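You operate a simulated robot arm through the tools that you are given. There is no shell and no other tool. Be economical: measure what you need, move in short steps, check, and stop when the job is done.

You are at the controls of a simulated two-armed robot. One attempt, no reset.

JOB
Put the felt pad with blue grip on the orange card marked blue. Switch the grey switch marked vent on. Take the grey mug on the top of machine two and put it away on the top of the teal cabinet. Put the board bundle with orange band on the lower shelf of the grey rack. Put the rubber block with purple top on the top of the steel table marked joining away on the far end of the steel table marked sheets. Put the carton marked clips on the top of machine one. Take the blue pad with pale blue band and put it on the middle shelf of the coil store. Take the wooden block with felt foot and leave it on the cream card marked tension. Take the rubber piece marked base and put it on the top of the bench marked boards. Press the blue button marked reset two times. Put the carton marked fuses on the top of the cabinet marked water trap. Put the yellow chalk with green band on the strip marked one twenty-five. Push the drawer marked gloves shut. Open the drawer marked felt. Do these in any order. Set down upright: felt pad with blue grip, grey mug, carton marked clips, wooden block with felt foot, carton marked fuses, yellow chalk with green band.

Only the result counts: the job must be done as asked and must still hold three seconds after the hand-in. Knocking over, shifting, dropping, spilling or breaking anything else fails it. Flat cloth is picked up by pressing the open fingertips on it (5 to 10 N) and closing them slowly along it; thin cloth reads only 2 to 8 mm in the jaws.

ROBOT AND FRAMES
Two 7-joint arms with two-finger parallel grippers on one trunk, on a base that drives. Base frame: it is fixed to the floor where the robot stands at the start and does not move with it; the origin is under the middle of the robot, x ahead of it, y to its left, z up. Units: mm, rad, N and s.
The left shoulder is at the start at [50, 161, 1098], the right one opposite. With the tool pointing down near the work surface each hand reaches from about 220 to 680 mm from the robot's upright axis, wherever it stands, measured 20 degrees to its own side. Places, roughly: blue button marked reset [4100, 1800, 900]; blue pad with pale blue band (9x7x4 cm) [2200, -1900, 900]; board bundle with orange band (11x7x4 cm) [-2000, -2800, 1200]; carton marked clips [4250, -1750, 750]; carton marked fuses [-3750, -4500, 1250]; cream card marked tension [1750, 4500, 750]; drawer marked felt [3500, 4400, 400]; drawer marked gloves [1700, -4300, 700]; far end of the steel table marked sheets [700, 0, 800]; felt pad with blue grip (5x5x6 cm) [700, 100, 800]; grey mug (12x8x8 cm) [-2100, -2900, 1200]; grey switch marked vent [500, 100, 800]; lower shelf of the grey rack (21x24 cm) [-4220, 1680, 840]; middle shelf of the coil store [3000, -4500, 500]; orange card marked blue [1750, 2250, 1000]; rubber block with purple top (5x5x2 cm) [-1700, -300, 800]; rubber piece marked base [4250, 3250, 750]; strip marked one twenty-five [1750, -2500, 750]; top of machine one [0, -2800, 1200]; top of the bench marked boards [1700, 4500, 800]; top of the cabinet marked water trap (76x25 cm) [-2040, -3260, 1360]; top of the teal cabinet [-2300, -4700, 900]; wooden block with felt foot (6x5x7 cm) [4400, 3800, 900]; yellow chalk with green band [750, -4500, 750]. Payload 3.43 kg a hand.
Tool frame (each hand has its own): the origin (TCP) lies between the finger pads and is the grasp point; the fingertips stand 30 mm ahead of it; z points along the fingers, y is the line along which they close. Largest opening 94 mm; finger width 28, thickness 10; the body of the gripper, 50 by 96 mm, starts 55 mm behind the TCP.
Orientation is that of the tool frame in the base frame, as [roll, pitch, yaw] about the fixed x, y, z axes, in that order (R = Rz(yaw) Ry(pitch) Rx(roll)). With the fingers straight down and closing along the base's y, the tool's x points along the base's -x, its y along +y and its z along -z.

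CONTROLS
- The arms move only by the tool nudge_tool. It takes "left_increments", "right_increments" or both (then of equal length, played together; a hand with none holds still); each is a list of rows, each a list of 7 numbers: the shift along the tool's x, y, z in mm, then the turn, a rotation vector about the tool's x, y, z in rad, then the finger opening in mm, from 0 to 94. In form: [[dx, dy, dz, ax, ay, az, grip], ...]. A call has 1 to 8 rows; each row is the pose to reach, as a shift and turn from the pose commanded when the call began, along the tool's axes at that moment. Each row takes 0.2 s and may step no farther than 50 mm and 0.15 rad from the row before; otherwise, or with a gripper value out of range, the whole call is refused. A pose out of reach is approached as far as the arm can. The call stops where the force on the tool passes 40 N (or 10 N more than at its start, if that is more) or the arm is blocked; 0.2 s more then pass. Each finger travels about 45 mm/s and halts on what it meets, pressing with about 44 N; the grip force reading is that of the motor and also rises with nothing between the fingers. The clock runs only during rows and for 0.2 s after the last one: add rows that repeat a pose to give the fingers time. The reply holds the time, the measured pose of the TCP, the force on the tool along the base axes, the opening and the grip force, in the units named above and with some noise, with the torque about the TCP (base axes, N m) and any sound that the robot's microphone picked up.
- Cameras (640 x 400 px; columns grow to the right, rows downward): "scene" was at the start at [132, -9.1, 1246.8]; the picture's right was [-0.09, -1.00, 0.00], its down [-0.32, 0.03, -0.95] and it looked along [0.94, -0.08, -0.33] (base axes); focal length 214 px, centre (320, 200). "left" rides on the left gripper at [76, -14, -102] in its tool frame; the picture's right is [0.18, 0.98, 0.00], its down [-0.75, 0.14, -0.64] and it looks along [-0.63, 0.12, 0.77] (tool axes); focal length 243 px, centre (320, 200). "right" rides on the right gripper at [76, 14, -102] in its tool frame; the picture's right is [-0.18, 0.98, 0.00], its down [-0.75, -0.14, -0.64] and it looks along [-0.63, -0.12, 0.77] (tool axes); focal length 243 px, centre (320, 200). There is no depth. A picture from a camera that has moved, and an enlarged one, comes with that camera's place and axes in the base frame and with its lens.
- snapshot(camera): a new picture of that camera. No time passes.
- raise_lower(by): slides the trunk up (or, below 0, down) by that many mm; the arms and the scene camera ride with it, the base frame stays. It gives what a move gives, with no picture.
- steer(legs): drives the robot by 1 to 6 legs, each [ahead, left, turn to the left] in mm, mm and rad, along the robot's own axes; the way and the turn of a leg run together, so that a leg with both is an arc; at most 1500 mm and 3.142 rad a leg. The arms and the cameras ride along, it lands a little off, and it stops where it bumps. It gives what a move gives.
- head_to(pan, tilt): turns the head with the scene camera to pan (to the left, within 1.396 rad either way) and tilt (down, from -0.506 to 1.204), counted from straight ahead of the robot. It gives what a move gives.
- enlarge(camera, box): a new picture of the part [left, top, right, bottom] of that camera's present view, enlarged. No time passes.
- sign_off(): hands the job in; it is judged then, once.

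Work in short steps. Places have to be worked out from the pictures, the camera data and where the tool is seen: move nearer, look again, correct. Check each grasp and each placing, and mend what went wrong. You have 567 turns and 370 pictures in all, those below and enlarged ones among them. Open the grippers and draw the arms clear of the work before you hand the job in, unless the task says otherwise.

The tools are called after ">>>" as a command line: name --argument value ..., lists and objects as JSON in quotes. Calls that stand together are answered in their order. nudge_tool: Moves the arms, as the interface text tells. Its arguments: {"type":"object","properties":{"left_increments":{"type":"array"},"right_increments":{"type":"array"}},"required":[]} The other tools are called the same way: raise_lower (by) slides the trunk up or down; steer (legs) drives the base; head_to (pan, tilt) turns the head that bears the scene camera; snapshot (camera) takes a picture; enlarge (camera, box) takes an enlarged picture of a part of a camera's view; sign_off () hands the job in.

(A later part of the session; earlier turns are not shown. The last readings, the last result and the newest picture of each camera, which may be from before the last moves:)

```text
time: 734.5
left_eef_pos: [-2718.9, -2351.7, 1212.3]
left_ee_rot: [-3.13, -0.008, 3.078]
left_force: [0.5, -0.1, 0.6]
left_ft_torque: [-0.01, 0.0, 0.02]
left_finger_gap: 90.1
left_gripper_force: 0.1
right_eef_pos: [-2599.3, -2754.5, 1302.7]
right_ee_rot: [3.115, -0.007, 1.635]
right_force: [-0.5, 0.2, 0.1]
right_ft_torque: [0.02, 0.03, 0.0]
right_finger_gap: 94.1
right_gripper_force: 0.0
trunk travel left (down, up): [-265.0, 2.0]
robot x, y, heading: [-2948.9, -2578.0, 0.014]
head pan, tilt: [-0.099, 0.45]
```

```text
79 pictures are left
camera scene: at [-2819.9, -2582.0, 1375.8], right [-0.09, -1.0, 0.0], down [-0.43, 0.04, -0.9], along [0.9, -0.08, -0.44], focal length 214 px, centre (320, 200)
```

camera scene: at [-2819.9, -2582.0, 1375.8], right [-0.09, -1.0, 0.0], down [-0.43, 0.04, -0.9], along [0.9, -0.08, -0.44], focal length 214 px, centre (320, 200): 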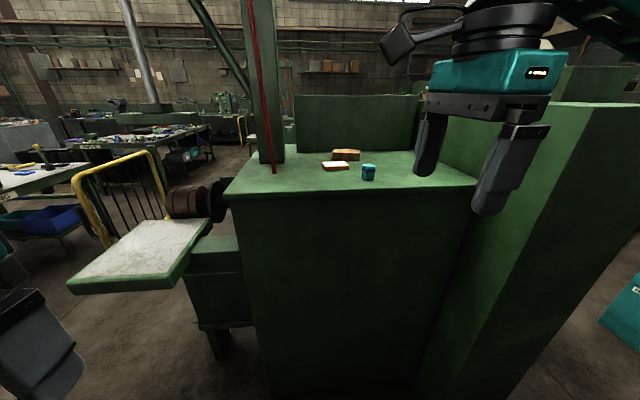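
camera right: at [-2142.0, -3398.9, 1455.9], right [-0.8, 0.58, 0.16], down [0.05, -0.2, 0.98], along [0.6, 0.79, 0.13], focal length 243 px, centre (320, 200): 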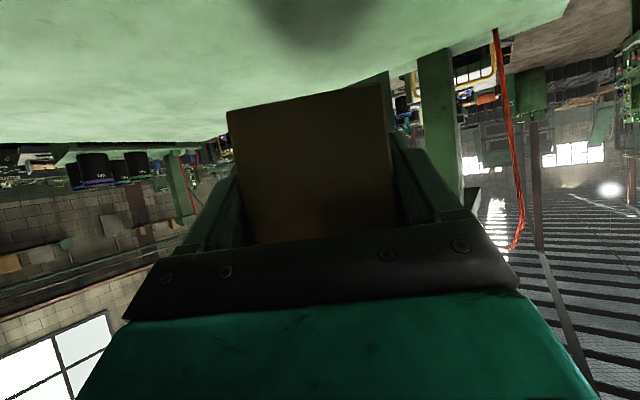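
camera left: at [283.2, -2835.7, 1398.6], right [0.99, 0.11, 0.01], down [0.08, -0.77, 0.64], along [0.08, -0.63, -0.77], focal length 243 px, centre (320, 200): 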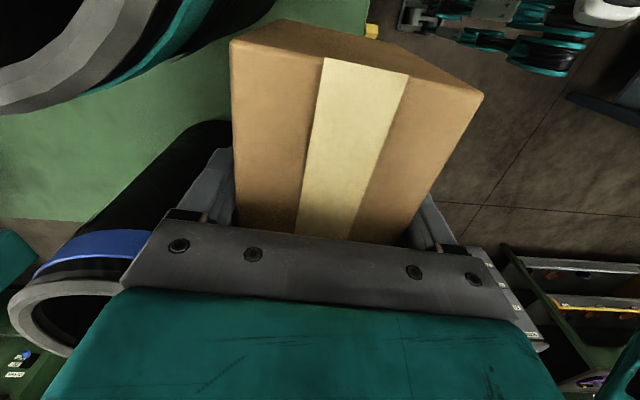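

I drive up to the machine; the bundle will be ~190 mm to the right.

>>> steer --legs '[[365, 0, 0]]'

>>> enlarge --camera "scene" --box '[280, 140, 440, 240]'

>>> snapshot --camera "right"

```text
time: 736.8
left_eef_pos: [-2376.2, -2349.9, 1212.2]
left_ee_rot: [-3.127, -0.009, 3.079]
left_force: [0.6, 0.3, 0.0]
left_ft_torque: [0.0, 0.0, -0.01]
left_finger_gap: 89.8
left_gripper_force: 0.1
right_eef_pos: [-2258.9, -2752.2, 1303.1]
right_ee_rot: [3.113, -0.007, 1.638]
right_force: [0.2, 0.8, 0.3]
right_ft_torque: [0.02, -0.04, 0.02]
right_finger_gap: 94.2
right_gripper_force: 0.1
trunk travel left (down, up): [-265.0, 2.0]
robot x, y, heading: [-2607.5, -2566.9, 0.007]
head pan, tilt: [-0.099, 0.45]
stopped in leg 1: the robot was blocked; the commanded pose is now the measured one
```

```text
4.00 times, centred on (360, 190) of scene
camera zoom: at [-2477.9, -2579.3, 1376.0], right [-0.09, -1.0, 0.0], down [-0.43, 0.04, -0.9], along [0.9, -0.08, -0.43], focal length 858 px, centre (160, 240)
```

zoom: 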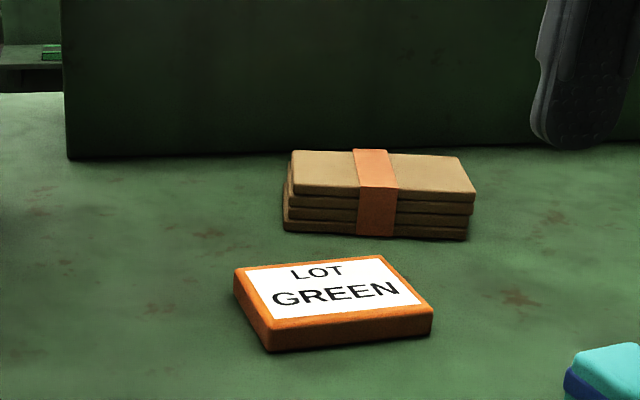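

```text
77 pictures are left
camera right: at [-2251.8, -2675.6, 1408.0], right [0.99, -0.12, 0.03], down [-0.11, -0.77, 0.63], along [-0.06, -0.63, -0.77], focal length 243 px, centre (320, 200)
```

right: 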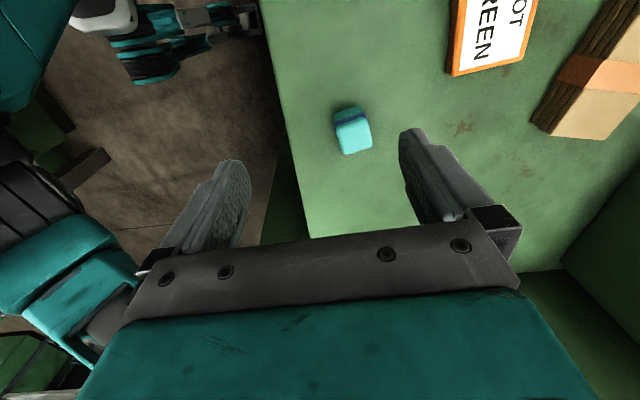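

Bundle centre ≈[-2000,-2757]. I shift 110 mm to the right and turn 0.1 left to shorten the reach.

>>> steer --legs '[[-20, -115, 0.1], [25, 0, 0]]'

>>> nudge_tool --right_increments '[[0, 30, 0, 0.025, 0, 0.1, 94], [0, 65, 0, 0.025, 0, 0.1, 94], [0, 105, 0, 0.025, 0, 0.1, 94], [0, 145, 0, 0.025, 0, 0.1, 94], [0, 185, 0, 0.025, 0, 0.1, 94]]'

>>> snapshot --camera "right"

```text
time: 738.7
left_eef_pos: [-2416.0, -2433.1, 1210.5]
left_ee_rot: [-3.117, -0.005, -3.103]
left_force: [-0.7, -0.4, 0.7]
left_ft_torque: [-0.01, 0.01, 0.02]
left_finger_gap: 89.9
left_gripper_force: 0.0
right_eef_pos: [-2260.1, -2817.4, 1306.6]
right_ee_rot: [3.11, 0.011, 1.752]
right_force: [-0.2, -0.4, -0.5]
right_ft_torque: [0.0, -0.01, 0.04]
right_finger_gap: 94.0
right_gripper_force: 0.0
trunk travel left (down, up): [-265.0, 2.0]
robot x, y, heading: [-2621.0, -2690.9, 0.116]
head pan, tilt: [-0.099, 0.45]
stopped in leg 1: the robot was blocked; the commanded pose is now the measured one
```

```text
time: 739.9
left_eef_pos: [-2411.5, -2444.6, 1210.9]
left_ee_rot: [-3.129, -0.011, -3.102]
left_force: [-0.1, 0.8, 0.1]
left_ft_torque: [-0.01, 0.03, 0.0]
left_finger_gap: 90.2
left_gripper_force: 0.0
right_eef_pos: [-2068.9, -2794.2, 1308.2]
right_ee_rot: [3.14, -0.003, 1.648]
right_force: [0.4, 1.3, -0.4]
right_ft_torque: [0.0, 0.02, -0.01]
right_finger_gap: 93.8
right_gripper_force: 0.0
trunk travel left (down, up): [-265.0, 2.0]
robot x, y, heading: [-2622.1, -2687.0, 0.108]
head pan, tilt: [-0.099, 0.45]
```

```text
76 pictures are left
camera right: at [-2061.7, -2717.5, 1412.2], right [0.99, -0.11, 0.0], down [-0.08, -0.76, 0.64], along [-0.07, -0.64, -0.77], focal length 243 px, centre (320, 200)
```

right: 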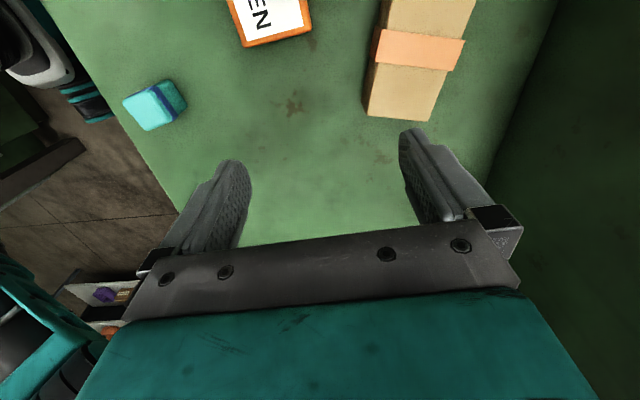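

The bundle's axis is turned ~0.25 rad relative to the hand; centre [-1990,-2758]. I rotate further and move over it.

>>> nudge_tool --right_increments '[[10, 27, 0, 0, 0, 0.08, 94], [20, 54, 0, 0, 0, 0.16, 94], [30, 81, 0, 0, 0, 0.25, 94], [30, 81, 10, 0, 0, 0.25, 94]]'

>>> snapshot --camera "right"

```text
time: 740.9
left_eef_pos: [-2409.9, -2442.9, 1210.8]
left_ee_rot: [-3.128, -0.01, -3.102]
left_force: [0.3, 0.8, 0.0]
left_ft_torque: [-0.03, 0.03, -0.02]
left_finger_gap: 90.0
left_gripper_force: 0.0
right_eef_pos: [-2017.7, -2766.1, 1293.1]
right_ee_rot: [-3.141, -0.003, 1.397]
right_force: [0.3, 0.4, -0.3]
right_ft_torque: [-0.06, 0.06, -0.01]
right_finger_gap: 94.0
right_gripper_force: 0.1
right hand out of reach, approached as far as the arm can: row 2, 3, 4
trunk travel left (down, up): [-265.0, 2.0]
robot x, y, heading: [-2619.2, -2683.9, 0.11]
head pan, tilt: [-0.099, 0.45]
```

```text
75 pictures are left
camera right: at [-1990.8, -2693.2, 1397.6], right [0.94, -0.35, 0.0], down [-0.27, -0.72, 0.64], along [-0.23, -0.6, -0.77], focal length 243 px, centre (320, 200)
```

right: 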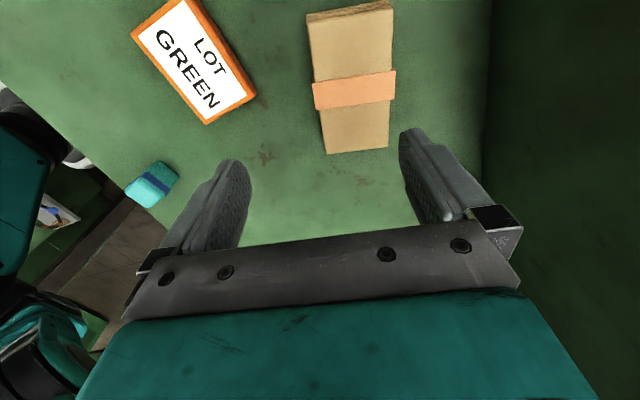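

Aligned; I still need +31 mm in x. I try lowering the trunk 60 (the arm reaches further when relatively higher), then extend.

>>> raise_lower --by -60

>>> nudge_tool --right_increments '[[10, 10, -10, 0, 0, 0, 94], [12, 20, -10, 0, 0, 0, 94], [13, 31, -10, 0, 0, 0, 94], [13, 31, -10, 0, 0, 0, 94]]'

```text
time: 741.9
left_eef_pos: [-2411.6, -2444.9, 1152.3]
left_ee_rot: [-3.129, -0.01, -3.102]
left_force: [-0.3, -0.6, -0.5]
left_ft_torque: [0.0, 0.01, -0.03]
left_finger_gap: 90.0
left_gripper_force: 0.0
right_eef_pos: [-2018.9, -2767.3, 1233.6]
right_ee_rot: [3.141, -0.004, 1.396]
right_force: [0.2, 0.7, -0.3]
right_ft_torque: [-0.03, 0.0, 0.03]
right_finger_gap: 93.6
right_gripper_force: 0.0
trunk travel left (down, up): [-205.0, 62.0]
robot x, y, heading: [-2621.0, -2686.0, 0.111]
head pan, tilt: [-0.099, 0.45]
```

```text
time: 742.9
left_eef_pos: [-2411.7, -2445.5, 1151.3]
left_ee_rot: [-3.13, -0.009, -3.103]
left_force: [0.4, -1.0, -0.4]
left_ft_torque: [0.0, -0.02, -0.03]
left_finger_gap: 90.1
left_gripper_force: 0.0
right_eef_pos: [-2018.2, -2767.3, 1234.6]
right_ee_rot: [3.141, -0.005, 1.396]
right_force: [0.2, 0.2, 0.0]
right_ft_torque: [0.03, 0.0, 0.0]
right_finger_gap: 93.9
right_gripper_force: 0.0
right hand out of reach, approached as far as the arm can: row 1, 2, 3, 4
trunk travel left (down, up): [-205.0, 62.0]
robot x, y, heading: [-2624.3, -2688.8, 0.108]
head pan, tilt: [-0.099, 0.45]
```

I use a small outward tilt (0.15) to gain reach at the fingertips.

>>> nudge_tool --right_increments '[[5, 9, -5, -0.06, 0, 0, 94], [10, 18, -5, -0.12, 0, 0, 94], [14, 29, -5, -0.17, 0, 0, 94], [14, 29, -5, -0.17, 0, 0, 94]]'

>>> snapshot --camera "right"

```text
time: 743.9
left_eef_pos: [-2410.9, -2443.7, 1152.3]
left_ee_rot: [-3.128, -0.009, -3.103]
left_force: [-0.2, -0.7, 0.6]
left_ft_torque: [-0.01, -0.01, 0.01]
left_finger_gap: 89.9
left_gripper_force: 0.0
right_eef_pos: [-1991.5, -2759.9, 1238.2]
right_ee_rot: [2.971, -0.006, 1.395]
right_force: [-0.1, -0.6, -0.2]
right_ft_torque: [-0.03, -0.01, 0.02]
right_finger_gap: 94.0
right_gripper_force: 0.0
right hand out of reach, approached as far as the arm can: row 3, 4
trunk travel left (down, up): [-205.0, 62.0]
robot x, y, heading: [-2619.3, -2690.8, 0.105]
head pan, tilt: [-0.099, 0.45]
```

```text
74 pictures are left
camera right: at [-1982.6, -2684.4, 1343.7], right [0.92, -0.35, 0.17], down [-0.38, -0.7, 0.6], along [-0.09, -0.62, -0.78], focal length 243 px, centre (320, 200)
```

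right: 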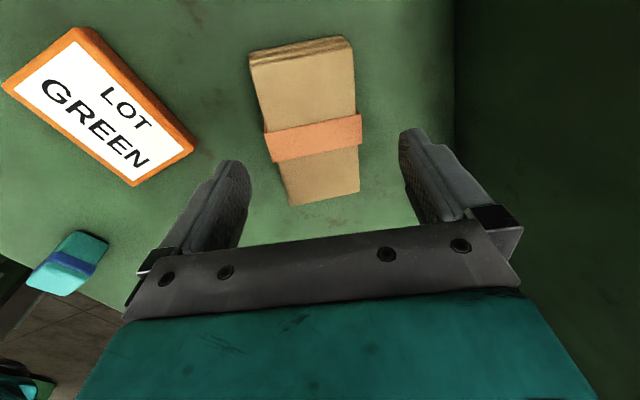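

The bundle is framed. I descend with the trunk by 50 mm (no drift), to TCP z≈1188.

>>> nudge_tool --right_increments '[[2, 4, 0, 0, 0, 0, 94], [2, 4, 0, 0, 0, 0, 94]]'

>>> raise_lower --by -48

>>> snapshot --camera "right"

```text
time: 744.5
left_eef_pos: [-2410.9, -2444.0, 1151.5]
left_ee_rot: [-3.127, -0.008, -3.102]
left_force: [-0.1, -0.2, 0.1]
left_ft_torque: [-0.02, -0.01, 0.02]
left_finger_gap: 90.2
left_gripper_force: 0.1
right_eef_pos: [-1992.0, -2760.7, 1239.4]
right_ee_rot: [2.971, -0.005, 1.397]
right_force: [0.1, 0.7, -0.8]
right_ft_torque: [0.0, 0.05, -0.03]
right_finger_gap: 94.1
right_gripper_force: 0.1
right hand out of reach, approached as far as the arm can: row 1, 2
trunk travel left (down, up): [-205.0, 62.0]
robot x, y, heading: [-2623.2, -2687.3, 0.11]
head pan, tilt: [-0.099, 0.45]
```

```text
time: 745.4
left_eef_pos: [-2411.8, -2445.4, 1103.6]
left_ee_rot: [-3.129, -0.01, -3.103]
left_force: [0.1, 0.1, -0.2]
left_ft_torque: [-0.02, 0.03, 0.01]
left_finger_gap: 90.2
left_gripper_force: 0.1
right_eef_pos: [-1992.1, -2759.6, 1191.4]
right_ee_rot: [2.97, -0.005, 1.396]
right_force: [0.5, -0.1, -0.6]
right_ft_torque: [-0.01, -0.01, -0.02]
right_finger_gap: 94.1
right_gripper_force: 0.0
trunk travel left (down, up): [-157.0, 110.0]
robot x, y, heading: [-2621.3, -2685.5, 0.113]
head pan, tilt: [-0.099, 0.45]
```

```text
73 pictures are left
camera right: at [-1982.8, -2684.8, 1295.9], right [0.92, -0.35, 0.17], down [-0.38, -0.7, 0.6], along [-0.1, -0.62, -0.78], focal length 243 px, centre (320, 200)
```

right: 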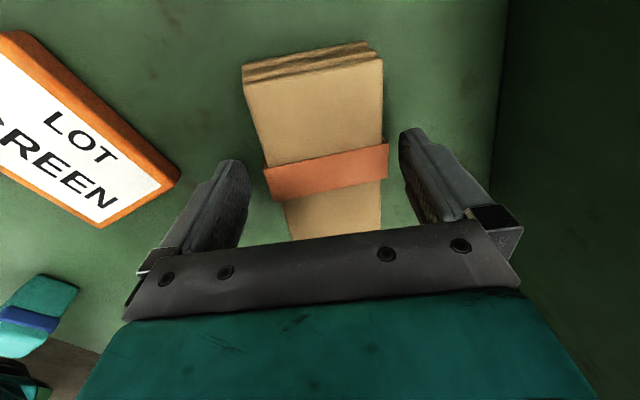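

Well framed. I close on the bundle and lift with the trunk.

>>> nudge_tool --right_increments '[[0, 0, 0, 0, 0, 0, 84], [0, 0, 0, 0, 0, 0, 74], [0, 0, 0, 0, 0, 0, 64], [0, 0, 0, 0, 0, 0, 55], [0, 0, 0, 0, 0, 0, 55]]'

>>> raise_lower --by 110

>>> snapshot --camera "right"

```text
time: 746.6
left_eef_pos: [-2411.5, -2444.9, 1103.8]
left_ee_rot: [-3.129, -0.009, -3.104]
left_force: [-0.1, 0.3, -0.1]
left_ft_torque: [0.05, 0.01, -0.01]
left_finger_gap: 89.9
left_gripper_force: 0.0
right_eef_pos: [-1992.1, -2760.2, 1190.3]
right_ee_rot: [2.971, -0.006, 1.396]
right_force: [-0.7, 1.1, 1.6]
right_ft_torque: [0.06, 0.05, -0.06]
right_finger_gap: 68.0
right_gripper_force: 44.1
trunk travel left (down, up): [-157.0, 110.0]
robot x, y, heading: [-2620.2, -2688.4, 0.112]
head pan, tilt: [-0.099, 0.45]
```

```text
time: 748.0
left_eef_pos: [-2410.4, -2444.1, 1213.0]
left_ee_rot: [-3.129, -0.008, -3.103]
left_force: [-0.3, -0.5, 0.1]
left_ft_torque: [-0.01, -0.01, -0.01]
left_finger_gap: 90.1
left_gripper_force: 0.2
right_eef_pos: [-1991.1, -2760.5, 1299.9]
right_ee_rot: [2.972, -0.006, 1.397]
right_force: [-0.5, 0.6, -0.5]
right_ft_torque: [0.01, 0.0, 0.02]
right_finger_gap: 67.5
right_gripper_force: 43.5
trunk travel left (down, up): [-267.0, 0.0]
robot x, y, heading: [-2617.5, -2688.8, 0.109]
head pan, tilt: [-0.099, 0.45]
```

```text
72 pictures are left
camera right: at [-1982.4, -2684.6, 1405.2], right [0.92, -0.35, 0.17], down [-0.38, -0.7, 0.61], along [-0.1, -0.62, -0.78], focal length 243 px, centre (320, 200)
```

right: 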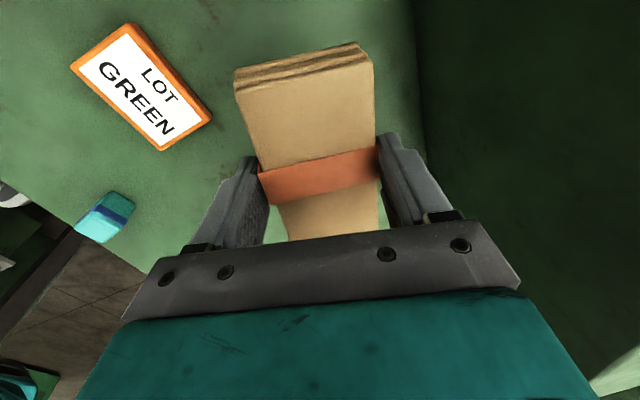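

Bundle held. I retract and untilt, back into the bay, then out to the aisle and look toward the grey rack.

>>> nudge_tool --right_increments '[[-6, -35, 0, 0.06, 0, 0, 55], [-12, -70, 0, 0.12, 0, 0, 55], [-20, -110, 0, 0.17, 0, 0, 55], [-28, -150, 0, 0.17, 0, 0, 55], [-35, -190, 0, 0.17, 0, 0, 55]]'

>>> steer --legs '[[-330, 0, -0.11], [0, 1300, 0], [0, 0, 1.57]]'

>>> head_to --pan 0.5 --tilt 0.15

>>> snapshot --camera "scene"

```text
time: 749.2
left_eef_pos: [-2411.8, -2445.3, 1213.7]
left_ee_rot: [-3.129, -0.009, -3.103]
left_force: [1.4, -1.2, 0.0]
left_ft_torque: [0.03, 0.0, -0.02]
left_finger_gap: 90.1
left_gripper_force: 0.1
right_eef_pos: [-2183.4, -2759.5, 1270.0]
right_ee_rot: [3.14, -0.005, 1.395]
right_force: [-0.6, 0.1, -1.1]
right_ft_torque: [-0.03, -0.03, -0.01]
right_finger_gap: 67.1
right_gripper_force: 43.9
trunk travel left (down, up): [-267.0, 0.0]
robot x, y, heading: [-2622.3, -2687.4, 0.105]
head pan, tilt: [-0.099, 0.45]
```

```text
time: 766.4
left_eef_pos: [-3147.6, -1158.7, 1213.1]
left_ee_rot: [-3.129, -0.009, -1.673]
left_force: [0.5, -1.1, -0.8]
left_ft_torque: [0.0, 0.01, 0.03]
left_finger_gap: 90.0
left_gripper_force: 0.1
right_eef_pos: [-2804.8, -978.7, 1270.0]
right_ee_rot: [-3.142, -0.005, 2.828]
right_force: [-0.5, -0.5, -1.6]
right_ft_torque: [0.02, -0.01, 0.0]
right_finger_gap: 65.7
right_gripper_force: 43.7
trunk travel left (down, up): [-267.0, 0.0]
robot x, y, heading: [-2935.6, -1399.4, 1.541]
head pan, tilt: [-0.099, 0.45]
```

```text
time: 767.4
left_eef_pos: [-3148.0, -1159.1, 1212.8]
left_ee_rot: [-3.127, -0.01, -1.674]
left_force: [0.0, 0.6, -0.1]
left_ft_torque: [-0.03, 0.0, 0.0]
left_finger_gap: 89.9
left_gripper_force: 0.0
right_eef_pos: [-2803.8, -976.7, 1270.1]
right_ee_rot: [3.141, -0.005, 2.828]
right_force: [-0.7, 0.9, -1.6]
right_ft_torque: [0.01, 0.01, -0.01]
right_finger_gap: 65.5
right_gripper_force: 43.8
trunk travel left (down, up): [-267.0, 0.0]
robot x, y, heading: [-2933.6, -1402.6, 1.535]
head pan, tilt: [0.499, 0.15]
```

```text
71 pictures are left
camera scene: at [-2976.9, -1279.1, 1405.3], right [0.89, 0.45, 0.0], down [0.07, -0.13, -0.99], along [-0.44, 0.88, -0.15], focal length 214 px, centre (320, 200)
```

scene: 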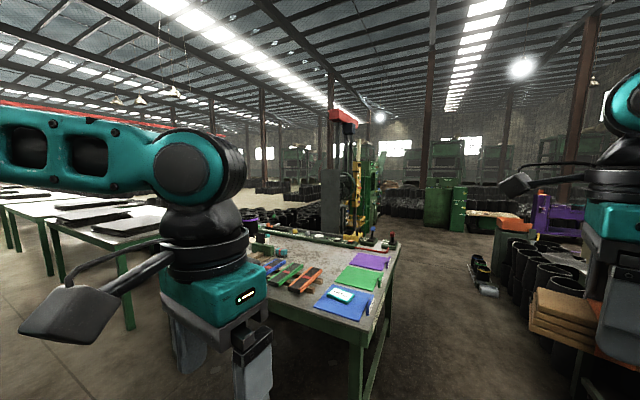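

The way north runs just right of the near table (its corner ≈[-3150,-100]). I shift right to x≈-2700 and drive north, looking halfway.

>>> head_to --pan -0.3 --tilt 0.4

>>> snapshot --camera "scene"

```text
time: 768.5
left_eef_pos: [-3146.8, -1158.2, 1213.1]
left_ee_rot: [-3.128, -0.007, -1.673]
left_force: [-0.2, -0.3, -1.1]
left_ft_torque: [0.0, -0.02, -0.03]
left_finger_gap: 89.8
left_gripper_force: 0.1
right_eef_pos: [-2804.4, -978.7, 1269.1]
right_ee_rot: [3.141, -0.003, 2.827]
right_force: [0.5, 0.1, -1.4]
right_ft_torque: [-0.02, 0.01, -0.01]
right_finger_gap: 65.2
right_gripper_force: 43.8
trunk travel left (down, up): [-267.0, 0.0]
robot x, y, heading: [-2936.6, -1401.4, 1.541]
head pan, tilt: [-0.3, 0.4]
```

```text
70 pictures are left
camera scene: at [-2905.1, -1274.4, 1382.1], right [0.95, -0.33, 0.0], down [-0.13, -0.37, -0.92], along [0.3, 0.87, -0.39], focal length 214 px, centre (320, 200)
```

scene: 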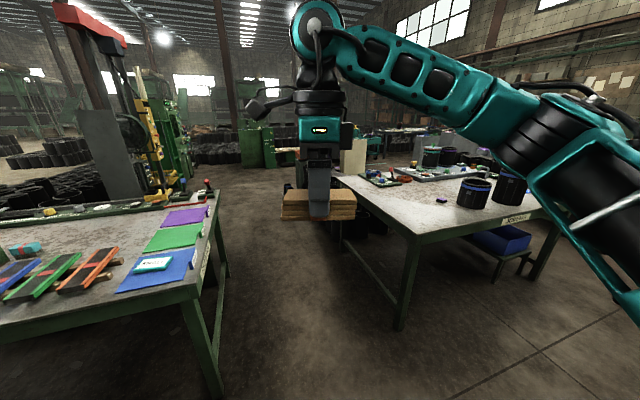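

The gap between the tables is x -3200…-2150. I drive through its middle.

>>> steer --legs '[[0, -250, 0.03], [1450, 0, 0], [500, 0, 0]]'

>>> head_to --pan 0.6 --tilt 0.25

>>> snapshot --camera "scene"

```text
time: 780.5
left_eef_pos: [-2941.3, 756.2, 1212.5]
left_ee_rot: [-3.128, -0.007, -1.621]
left_force: [0.1, 0.1, -0.3]
left_ft_torque: [0.0, 0.0, -0.01]
left_finger_gap: 89.8
left_gripper_force: 0.1
right_eef_pos: [-2608.6, 955.6, 1270.5]
right_ee_rot: [3.141, -0.005, 2.881]
right_force: [-0.5, -0.2, -1.0]
right_ft_torque: [-0.01, 0.0, -0.02]
right_finger_gap: 64.3
right_gripper_force: 43.8
trunk travel left (down, up): [-267.0, 0.0]
robot x, y, heading: [-2716.4, 526.2, 1.592]
head pan, tilt: [-0.3, 0.4]
```

```text
time: 781.8
left_eef_pos: [-2941.1, 755.2, 1215.2]
left_ee_rot: [-3.128, -0.01, -1.619]
left_force: [0.0, -0.1, 1.1]
left_ft_torque: [0.0, -0.01, 0.0]
left_finger_gap: 89.9
left_gripper_force: 0.1
right_eef_pos: [-2609.4, 956.0, 1270.9]
right_ee_rot: [-3.14, -0.005, 2.883]
right_force: [0.2, 0.3, -1.0]
right_ft_torque: [0.03, -0.04, 0.0]
right_finger_gap: 64.6
right_gripper_force: 43.6
trunk travel left (down, up): [-267.0, 0.0]
robot x, y, heading: [-2717.6, 523.1, 1.594]
head pan, tilt: [0.6, 0.25]
```

```text
69 pictures are left
camera scene: at [-2773.4, 640.2, 1396.1], right [0.81, 0.58, 0.0], down [0.14, -0.2, -0.97], along [-0.56, 0.79, -0.25], focal length 214 px, centre (320, 200)
```

scene: 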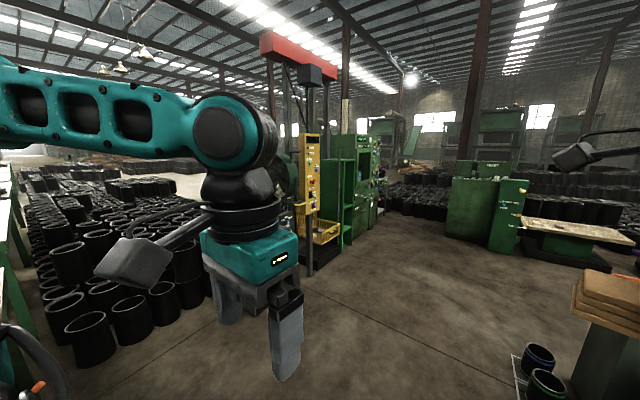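

The rack is behind the left arm's view. I drive on to y≈1500 and face -x.

>>> steer --legs '[[1000, 0, -0.02], [0, 0, 1.57]]'

>>> head_to --pan 0.0 --tilt 0.3

>>> snapshot --camera "scene"

```text
time: 790.7
left_eef_pos: [-2963.5, 1298.5, 1213.0]
left_ee_rot: [-3.125, -0.01, -0.07]
left_force: [-0.2, -0.9, 0.0]
left_ft_torque: [-0.01, 0.01, -0.04]
left_finger_gap: 89.7
left_gripper_force: 0.1
right_eef_pos: [-3157.2, 1636.2, 1270.9]
right_ee_rot: [3.142, -0.005, -1.853]
right_force: [0.3, 0.4, -1.4]
right_ft_torque: [-0.01, 0.04, -0.01]
right_finger_gap: 64.0
right_gripper_force: 43.9
trunk travel left (down, up): [-267.0, 0.0]
robot x, y, heading: [-2729.6, 1519.2, -3.134]
head pan, tilt: [0.6, 0.25]
```

```text
time: 791.7
left_eef_pos: [-2963.7, 1298.3, 1213.3]
left_ee_rot: [-3.127, -0.008, -0.071]
left_force: [0.0, 0.0, 0.3]
left_ft_torque: [0.02, -0.01, -0.01]
left_finger_gap: 89.9
left_gripper_force: 0.2
right_eef_pos: [-3156.5, 1636.6, 1270.9]
right_ee_rot: [-3.141, -0.005, -1.852]
right_force: [0.8, -0.3, -1.3]
right_ft_torque: [-0.02, -0.02, -0.02]
right_finger_gap: 64.1
right_gripper_force: 43.9
trunk travel left (down, up): [-267.0, 0.0]
robot x, y, heading: [-2725.2, 1518.3, -3.14]
head pan, tilt: [0.0, 0.3]
```

```text
68 pictures are left
camera scene: at [-2863.1, 1517.2, 1391.4], right [0.0, 1.0, 0.0], down [0.3, 0.0, -0.96], along [-0.96, 0.0, -0.3], focal length 214 px, centre (320, 200)
```

scene: 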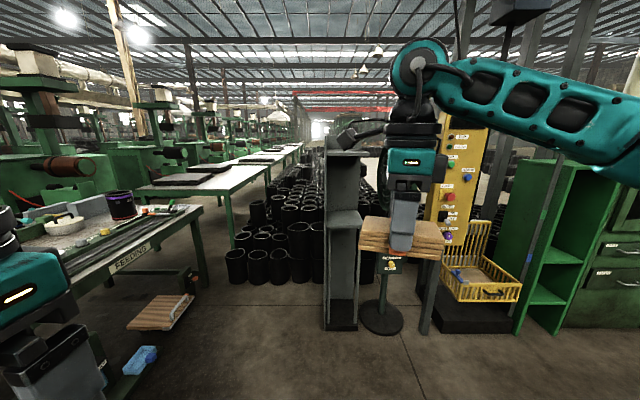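

The grey rack is ahead at about y≈1675; its lower shelf z≈850. I drive closer and look.

>>> steer --legs '[[780, 30, 0]]'

>>> head_to --pan -0.15 --tilt 0.45

>>> snapshot --camera "scene"

```text
time: 795.9
left_eef_pos: [-3730.0, 1263.5, 1213.8]
left_ee_rot: [-3.128, -0.009, -0.063]
left_force: [0.4, -0.9, -0.3]
left_ft_torque: [0.02, 0.01, -0.02]
left_finger_gap: 89.9
left_gripper_force: 0.1
right_eef_pos: [-3924.0, 1598.6, 1270.0]
right_ee_rot: [-3.141, -0.005, -1.847]
right_force: [0.2, -0.9, -1.0]
right_ft_torque: [0.01, 0.03, 0.02]
right_finger_gap: 64.5
right_gripper_force: 44.1
trunk travel left (down, up): [-267.0, 0.0]
robot x, y, heading: [-3493.5, 1482.0, -3.135]
head pan, tilt: [0.0, 0.3]
```

```text
time: 796.6
left_eef_pos: [-3728.0, 1264.1, 1212.4]
left_ee_rot: [-3.127, -0.008, -0.063]
left_force: [0.0, 0.2, 0.0]
left_ft_torque: [-0.01, 0.0, 0.0]
left_finger_gap: 90.0
left_gripper_force: 0.1
right_eef_pos: [-3924.4, 1598.9, 1269.9]
right_ee_rot: [3.142, -0.004, -1.845]
right_force: [0.5, -0.1, -1.0]
right_ft_torque: [-0.03, 0.03, 0.0]
right_finger_gap: 64.4
right_gripper_force: 43.9
trunk travel left (down, up): [-267.0, 0.0]
robot x, y, heading: [-3494.8, 1485.7, -3.136]
head pan, tilt: [-0.15, 0.45]
```

```text
67 pictures are left
camera scene: at [-3627.0, 1496.2, 1377.5], right [0.14, 0.99, 0.0], down [0.43, -0.06, -0.9], along [-0.89, 0.13, -0.43], focal length 214 px, centre (320, 200)
```

scene: 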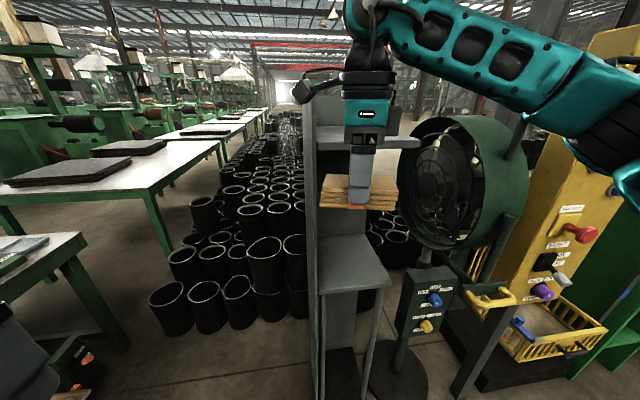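

Lower shelf: x -4376…-4089, y 1565–1790, z≈840; the upper shelf is at ≈1290; a big fan stands on the right. I'll approach from the south-east to keep the elbow away from the fan. First I return the hand to natural yaw.

>>> nudge_tool --right_increments '[[0, 0, 0, 0, 0, -0.14, 55], [0, 0, 0, 0, 0, -0.28, 55], [0, 0, 0, 0, 0, -0.42, 55], [0, 0, 0, 0, 0, -0.56, 55], [0, 0, 0, 0, 0, -0.7, 55], [0, 0, 0, 0, 0, -0.84, 55], [0, 0, 0, 0, 0, -0.98, 55], [0, 0, 0, 0, 0, -1.12, 55]]'

>>> nudge_tool --right_increments '[[0, 0, 0, 0, 0, -0.14, 55], [0, 0, 0, 0, 0, -0.28, 55], [0, 0, 0, 0, 0, -0.42, 55], [0, 0, 0, 0, 0, -0.56, 55], [0, 0, 0, 0, 0, -0.7, 55]]'

>>> steer --legs '[[0, 150, 0], [0, 0, -0.285], [190, 0, 0]]'

>>> raise_lower --by -190

>>> snapshot --camera "scene"

```text
time: 798.4
left_eef_pos: [-3727.5, 1262.7, 1214.0]
left_ee_rot: [-3.127, -0.009, -0.063]
left_force: [0.0, -0.2, -0.4]
left_ft_torque: [0.0, 0.02, -0.01]
left_finger_gap: 90.2
left_gripper_force: 0.0
right_eef_pos: [-3924.3, 1599.1, 1270.2]
right_ee_rot: [3.135, -0.002, -0.724]
right_force: [0.5, 0.6, -1.2]
right_ft_torque: [0.01, -0.04, -0.03]
right_finger_gap: 64.1
right_gripper_force: 44.4
trunk travel left (down, up): [-267.0, 0.0]
robot x, y, heading: [-3494.6, 1486.2, -3.141]
head pan, tilt: [-0.15, 0.45]
```

```text
time: 799.6
left_eef_pos: [-3728.1, 1263.0, 1213.0]
left_ee_rot: [-3.127, -0.009, -0.063]
left_force: [0.4, 0.0, -0.4]
left_ft_torque: [0.01, 0.0, -0.03]
left_finger_gap: 90.0
left_gripper_force: 0.0
right_eef_pos: [-3925.1, 1598.6, 1270.2]
right_ee_rot: [3.136, 0.002, -0.023]
right_force: [0.4, -0.3, -1.1]
right_ft_torque: [0.0, -0.02, 0.02]
right_finger_gap: 64.2
right_gripper_force: 44.0
trunk travel left (down, up): [-267.0, 0.0]
robot x, y, heading: [-3496.3, 1482.8, -3.136]
head pan, tilt: [-0.15, 0.45]
```

```text
time: 803.6
left_eef_pos: [-3963.9, 1242.4, 1212.5]
left_ee_rot: [-3.128, -0.01, -0.35]
left_force: [0.1, 0.8, -0.3]
left_ft_torque: [-0.01, 0.01, 0.0]
left_finger_gap: 89.8
left_gripper_force: 0.1
right_eef_pos: [-4055.9, 1619.3, 1269.5]
right_ee_rot: [3.135, 0.003, -0.313]
right_force: [8.1, -0.5, -5.2]
right_ft_torque: [0.19, -0.07, 0.33]
right_finger_gap: 64.2
right_gripper_force: 43.6
trunk travel left (down, up): [-267.0, 0.0]
robot x, y, heading: [-3676.2, 1390.6, 2.861]
head pan, tilt: [-0.15, 0.45]
```

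```text
time: 804.4
left_eef_pos: [-3963.0, 1242.8, 1168.6]
left_ee_rot: [-3.126, -0.008, -0.352]
left_force: [0.0, 1.1, 0.6]
left_ft_torque: [-0.03, -0.03, -0.01]
left_finger_gap: 89.9
left_gripper_force: 0.0
right_eef_pos: [-4058.2, 1618.9, 1234.5]
right_ee_rot: [3.118, 0.025, -0.314]
right_force: [3.4, -1.3, 6.2]
right_ft_torque: [0.03, 0.38, 0.09]
right_finger_gap: 64.1
right_gripper_force: 43.7
trunk travel left (down, up): [-221.0, 45.0]
robot x, y, heading: [-3678.3, 1387.9, 2.866]
head pan, tilt: [-0.15, 0.45]
stopped: the force on the tool passed its limit at 66 N (the readings are from after the stop); the commanded pose is now the measured one
```

```text
66 pictures are left
camera scene: at [-3799.6, 1437.0, 1331.7], right [0.42, 0.91, 0.0], down [0.4, -0.18, -0.9], along [-0.82, 0.37, -0.43], focal length 214 px, centre (320, 200)
```

scene: 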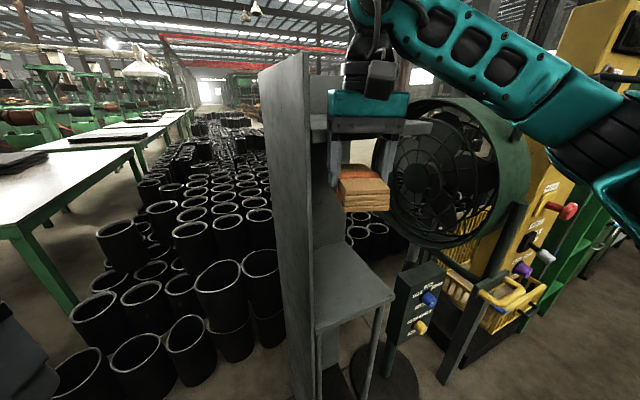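

The bundle touched the rack's upper shelf edge. I raise a little and back off.

>>> raise_lower --by 44

>>> steer --legs '[[-160, 0, 0]]'

>>> raise_lower --by -230

>>> snapshot --camera "scene"

>>> snapshot --camera "right"

```text
time: 805.3
left_eef_pos: [-3962.4, 1243.2, 1212.8]
left_ee_rot: [-3.13, -0.005, -0.349]
left_force: [-0.4, 0.0, 0.6]
left_ft_torque: [0.0, 0.06, -0.01]
left_finger_gap: 90.0
left_gripper_force: 0.0
right_eef_pos: [-4055.9, 1619.7, 1276.6]
right_ee_rot: [3.123, 0.024, -0.312]
right_force: [15.7, 0.4, -12.2]
right_ft_torque: [0.15, -0.69, 0.64]
right_finger_gap: 64.0
right_gripper_force: 44.3
trunk travel left (down, up): [-265.0, 1.0]
robot x, y, heading: [-3678.9, 1388.6, 2.868]
head pan, tilt: [-0.15, 0.45]
```

```text
time: 806.7
left_eef_pos: [-3809.9, 1198.8, 1212.0]
left_ee_rot: [-3.128, -0.008, -0.35]
left_force: [0.5, -0.2, -0.5]
left_ft_torque: [0.0, 0.07, -0.01]
left_finger_gap: 90.0
left_gripper_force: 0.1
right_eef_pos: [-3905.5, 1576.8, 1277.4]
right_ee_rot: [3.121, 0.024, -0.316]
right_force: [0.4, -0.6, -1.3]
right_ft_torque: [0.05, 0.02, 0.01]
right_finger_gap: 64.1
right_gripper_force: 43.8
trunk travel left (down, up): [-265.0, 1.0]
robot x, y, heading: [-3525.3, 1348.2, 2.864]
head pan, tilt: [-0.15, 0.45]
```

```text
time: 809.1
left_eef_pos: [-3810.7, 1199.1, 981.4]
left_ee_rot: [-3.129, -0.008, -0.352]
left_force: [-0.1, 0.3, -0.6]
left_ft_torque: [-0.01, 0.03, -0.03]
left_finger_gap: 90.0
left_gripper_force: 0.1
right_eef_pos: [-3904.8, 1576.9, 1046.1]
right_ee_rot: [3.122, 0.023, -0.316]
right_force: [0.5, -0.1, -1.4]
right_ft_torque: [0.01, 0.0, 0.01]
right_finger_gap: 64.2
right_gripper_force: 43.9
trunk travel left (down, up): [-35.0, 231.0]
robot x, y, heading: [-3522.8, 1346.6, 2.86]
head pan, tilt: [-0.15, 0.45]
```

```text
65 pictures are left
camera scene: at [-3647.7, 1393.4, 1146.3], right [0.42, 0.91, 0.0], down [0.4, -0.18, -0.9], along [-0.82, 0.38, -0.44], focal length 214 px, centre (320, 200)
```

scene: 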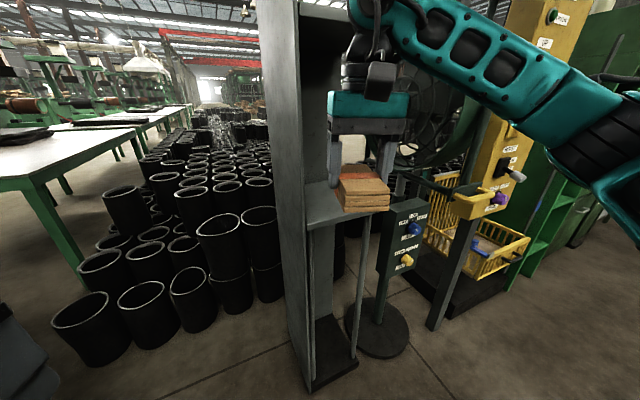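

```text
64 pictures are left
camera right: at [-3835.3, 1541.1, 1149.4], right [-0.48, -0.88, 0.02], down [-0.65, 0.38, 0.66], along [-0.58, 0.3, -0.75], focal length 243 px, centre (320, 200)
```

right: 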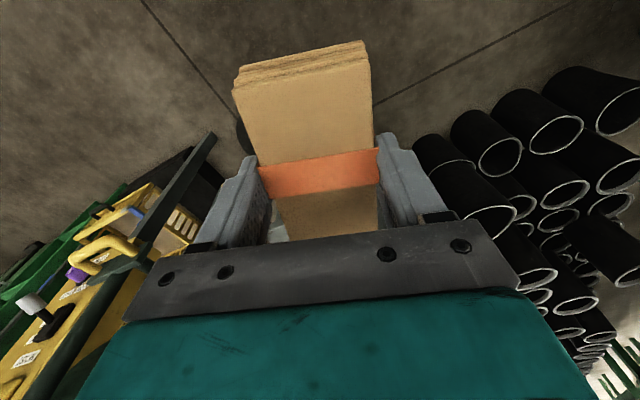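

The rack stands unmoved (corner still at (-4096,1566)). The hand is now at the right height: I lower it a bit, drive in 165 mm, then extend to the shelf centre.

>>> nudge_tool --right_increments '[[0, 0, 30, 0, 0, 0, 55], [0, 0, 60, 0, 0, 0, 55], [0, 0, 85, 0, 0, 0, 55]]'

>>> steer --legs '[[150, 22, 0]]'

>>> nudge_tool --right_increments '[[-30, -8, 0, 0.0, 0, 0, 55], [-60, -16, 0, 0, 0, 0, 55], [-90, -24, 0, 0, 0, 0, 55], [-120, -30, 0, 0, 0, 0, 55], [-150, -36, 0, 0, 0, 0, 55]]'

>>> snapshot --camera "scene"

>>> snapshot --camera "right"

```text
time: 809.9
left_eef_pos: [-3811.1, 1197.8, 982.1]
left_ee_rot: [-3.127, -0.007, -0.35]
left_force: [-0.8, 0.4, -0.3]
left_ft_torque: [-0.01, 0.01, 0.02]
left_finger_gap: 89.9
left_gripper_force: 0.0
right_eef_pos: [-3908.7, 1576.4, 961.6]
right_ee_rot: [3.12, 0.024, -0.318]
right_force: [0.0, -0.1, -0.5]
right_ft_torque: [0.01, 0.0, 0.02]
right_finger_gap: 64.1
right_gripper_force: 43.7
trunk travel left (down, up): [-35.0, 231.0]
robot x, y, heading: [-3520.2, 1346.1, 2.859]
head pan, tilt: [-0.15, 0.45]
```

```text
time: 811.3
left_eef_pos: [-3959.2, 1218.7, 982.6]
left_ee_rot: [-3.127, -0.008, -0.347]
left_force: [-0.3, 0.3, -0.6]
left_ft_torque: [0.0, 0.01, 0.01]
left_finger_gap: 89.8
left_gripper_force: 0.1
right_eef_pos: [-4057.7, 1595.3, 962.8]
right_ee_rot: [3.12, 0.023, -0.314]
right_force: [-0.2, -0.3, -1.5]
right_ft_torque: [0.01, 0.0, 0.01]
right_finger_gap: 63.9
right_gripper_force: 44.6
trunk travel left (down, up): [-35.0, 231.0]
robot x, y, heading: [-3675.7, 1362.4, 2.866]
head pan, tilt: [-0.15, 0.45]
```

```text
time: 812.5
left_eef_pos: [-3958.1, 1217.9, 981.7]
left_ee_rot: [-3.128, -0.008, -0.345]
left_force: [0.2, 1.3, 0.3]
left_ft_torque: [-0.02, 0.01, 0.01]
left_finger_gap: 89.9
left_gripper_force: 0.1
right_eef_pos: [-4189.4, 1676.7, 965.3]
right_ee_rot: [3.122, 0.026, -0.312]
right_force: [0.3, -0.4, -1.2]
right_ft_torque: [0.01, -0.01, 0.01]
right_finger_gap: 64.1
right_gripper_force: 43.9
trunk travel left (down, up): [-35.0, 231.0]
robot x, y, heading: [-3672.6, 1363.3, 2.869]
head pan, tilt: [-0.15, 0.45]
```

```text
63 pictures are left
camera scene: at [-3796.2, 1413.0, 1146.2], right [0.41, 0.91, 0.0], down [0.4, -0.18, -0.9], along [-0.82, 0.37, -0.44], focal length 214 px, centre (320, 200)
```

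scene: 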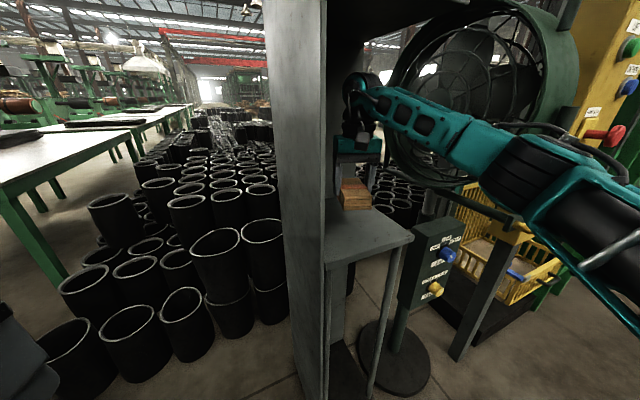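

```text
62 pictures are left
camera right: at [-4118.9, 1641.9, 1067.1], right [-0.48, -0.88, 0.02], down [-0.66, 0.37, 0.66], along [-0.59, 0.3, -0.75], focal length 243 px, centre (320, 200)
```

right: 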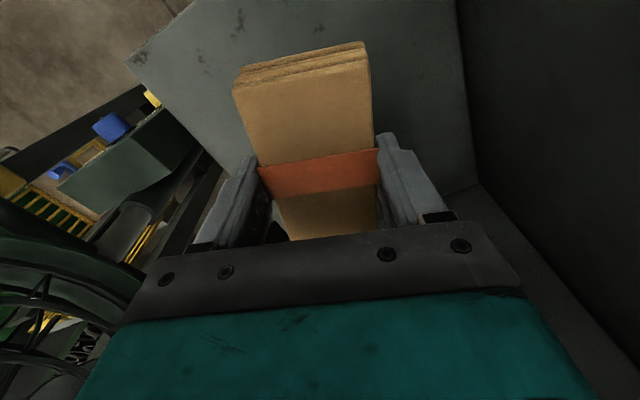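

The bundle is over the lower shelf. I lower it to contact.

>>> nudge_tool --right_increments '[[-8, 0, 25, 0, 0, 0, 55], [-10, 0, 50, 0, 0, 0, 55], [-10, 0, 65, 0, 0, 0, 55], [-10, 0, 72, 0, 0, 0, 55], [-10, 0, 78, 0, 0, 0, 55], [-10, 0, 84, 0, 0, 0, 55], [-10, 0, 90, 0, 0, 0, 55]]'

>>> snapshot --camera "right"

```text
time: 814.0
left_eef_pos: [-3957.0, 1218.5, 982.2]
left_ee_rot: [-3.128, -0.008, -0.349]
left_force: [0.0, 0.0, 0.1]
left_ft_torque: [0.03, -0.01, 0.01]
left_finger_gap: 90.1
left_gripper_force: 0.1
right_eef_pos: [-4202.3, 1678.3, 890.7]
right_ee_rot: [3.117, 0.04, -0.313]
right_force: [0.3, 0.2, 15.5]
right_ft_torque: [0.28, -0.91, 0.0]
right_finger_gap: 64.4
right_gripper_force: 43.6
trunk travel left (down, up): [-35.0, 231.0]
robot x, y, heading: [-3672.2, 1366.9, 2.862]
head pan, tilt: [-0.15, 0.45]
stopped in row 7 (right hand): the force on the tool passed its limit at 43 N (the readings are from after the stop); the commanded pose is now the measured one
```

```text
61 pictures are left
camera right: at [-4131.0, 1642.7, 991.8], right [-0.48, -0.88, 0.03], down [-0.64, 0.37, 0.67], along [-0.6, 0.3, -0.74], focal length 243 px, centre (320, 200)
```

right: 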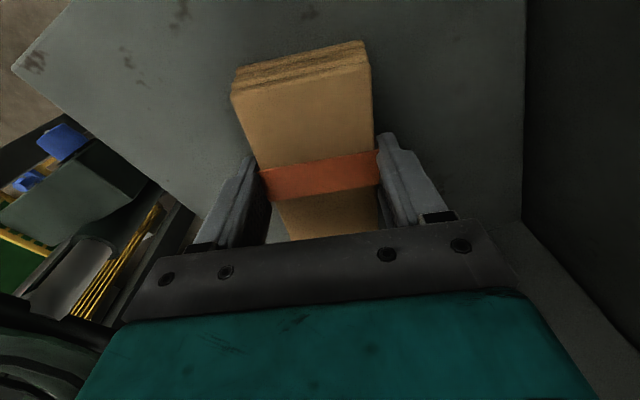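

Contact. I release and withdraw upward then back out.

>>> nudge_tool --right_increments '[[0, 0, -1, 0, 0, 0, 72], [0, 0, -1, 0, 0, 0, 84], [0, 0, -1, 0, 0, 0, 88], [0, 0, -20, 0, 0, 0, 88], [0, 0, -50, 0, 0, 0, 88], [10, 0, -75, 0, 0, 0, 88]]'

>>> snapshot --camera "right"

```text
time: 815.4
left_eef_pos: [-3958.1, 1217.6, 982.7]
left_ee_rot: [-3.127, -0.008, -0.348]
left_force: [0.0, 0.4, 0.6]
left_ft_torque: [0.04, 0.02, -0.01]
left_finger_gap: 90.1
left_gripper_force: 0.1
right_eef_pos: [-4191.6, 1676.1, 962.4]
right_ee_rot: [3.118, 0.032, -0.315]
right_force: [0.0, -0.2, -0.7]
right_ft_torque: [-0.02, -0.02, -0.01]
right_finger_gap: 88.0
right_gripper_force: 0.0
trunk travel left (down, up): [-35.0, 231.0]
robot x, y, heading: [-3676.7, 1363.3, 2.862]
head pan, tilt: [-0.15, 0.45]
```

```text
60 pictures are left
camera right: at [-4119.2, 1640.6, 1064.4], right [-0.48, -0.88, 0.03], down [-0.65, 0.37, 0.66], along [-0.59, 0.3, -0.75], focal length 243 px, centre (320, 200)
```

right: 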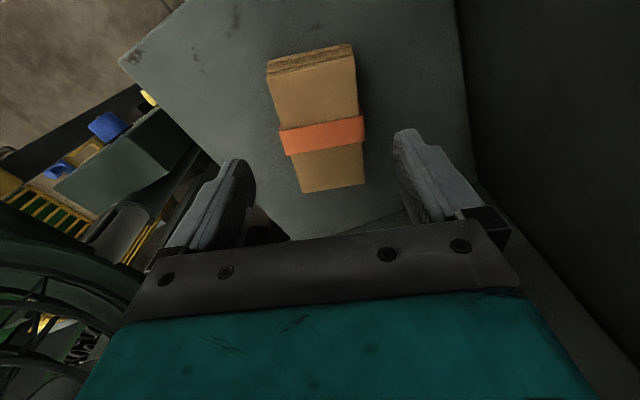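

Bundle lies flat on the lower shelf. I draw out and back away, then head to the JOINING table for the rubber block.

>>> nudge_tool --right_increments '[[45, 0, 0, 0, 0, 0, 88], [90, 0, 0, 0, 0, 0, 88], [135, 0, 0, 0, 0, 0, 88], [160, 0, 0, 0, 0, 0, 88]]'

>>> steer --legs '[[-300, 0, 0], [0, 0, 1.85]]'

>>> raise_lower --by 90

>>> head_to --pan 0.2 --tilt 0.25

>>> snapshot --camera "scene"

```text
time: 816.4
left_eef_pos: [-3958.2, 1218.3, 981.5]
left_ee_rot: [-3.127, -0.009, -0.35]
left_force: [1.1, 0.3, -0.7]
left_ft_torque: [0.01, 0.05, 0.01]
left_finger_gap: 90.0
left_gripper_force: 0.1
right_eef_pos: [-4038.5, 1625.6, 957.1]
right_ee_rot: [3.12, 0.034, -0.315]
right_force: [-0.2, -0.3, 0.1]
right_ft_torque: [-0.01, 0.02, 0.0]
right_finger_gap: 88.0
right_gripper_force: 0.0
trunk travel left (down, up): [-35.0, 231.0]
robot x, y, heading: [-3673.3, 1367.5, 2.866]
head pan, tilt: [-0.15, 0.45]
```

```text
time: 822.8
left_eef_pos: [-3174.0, 1042.4, 982.6]
left_ee_rot: [-3.124, -0.009, 1.471]
left_force: [-0.3, -0.1, 0.2]
left_ft_torque: [-0.02, 0.03, 0.01]
left_finger_gap: 89.9
left_gripper_force: 0.1
right_eef_pos: [-3550.0, 864.1, 958.0]
right_ee_rot: [3.118, 0.034, 1.505]
right_force: [0.0, 0.0, 0.3]
right_ft_torque: [-0.01, 0.0, -0.01]
right_finger_gap: 88.2
right_gripper_force: 0.1
trunk travel left (down, up): [-35.0, 231.0]
robot x, y, heading: [-3387.4, 1285.7, -1.6]
head pan, tilt: [-0.15, 0.45]
```

```text
time: 824.0
left_eef_pos: [-3173.5, 1041.6, 1072.7]
left_ee_rot: [-3.127, -0.01, 1.471]
left_force: [0.0, 0.3, 0.3]
left_ft_torque: [0.03, -0.01, 0.03]
left_finger_gap: 89.9
left_gripper_force: 0.0
right_eef_pos: [-3549.4, 863.4, 1047.2]
right_ee_rot: [3.119, 0.034, 1.503]
right_force: [0.1, 0.4, 0.0]
right_ft_torque: [0.0, -0.03, -0.01]
right_finger_gap: 87.9
right_gripper_force: 0.1
trunk travel left (down, up): [-125.0, 141.0]
robot x, y, heading: [-3386.1, 1284.9, -1.599]
head pan, tilt: [-0.15, 0.45]
```

```text
time: 824.9
left_eef_pos: [-3173.6, 1042.1, 1071.7]
left_ee_rot: [-3.126, -0.008, 1.473]
left_force: [0.4, 0.1, -1.1]
left_ft_torque: [-0.01, -0.01, 0.01]
left_finger_gap: 90.1
left_gripper_force: 0.0
right_eef_pos: [-3551.1, 865.2, 1047.1]
right_ee_rot: [3.117, 0.035, 1.503]
right_force: [-0.5, -0.1, -0.4]
right_ft_torque: [-0.03, -0.02, 0.01]
right_finger_gap: 87.9
right_gripper_force: 0.1
trunk travel left (down, up): [-125.0, 141.0]
robot x, y, heading: [-3391.0, 1284.1, -1.601]
head pan, tilt: [0.201, 0.25]
```

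```text
59 pictures are left
camera scene: at [-3372.4, 1150.9, 1254.8], right [-0.99, -0.17, 0.0], down [-0.04, 0.24, -0.97], along [0.16, -0.95, -0.25], focal length 214 px, centre (320, 200)
```

scene: 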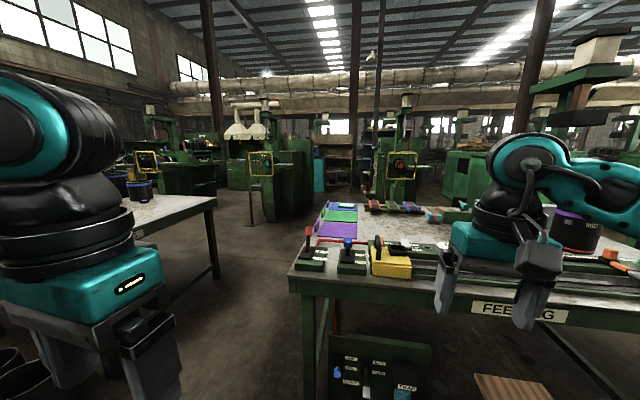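

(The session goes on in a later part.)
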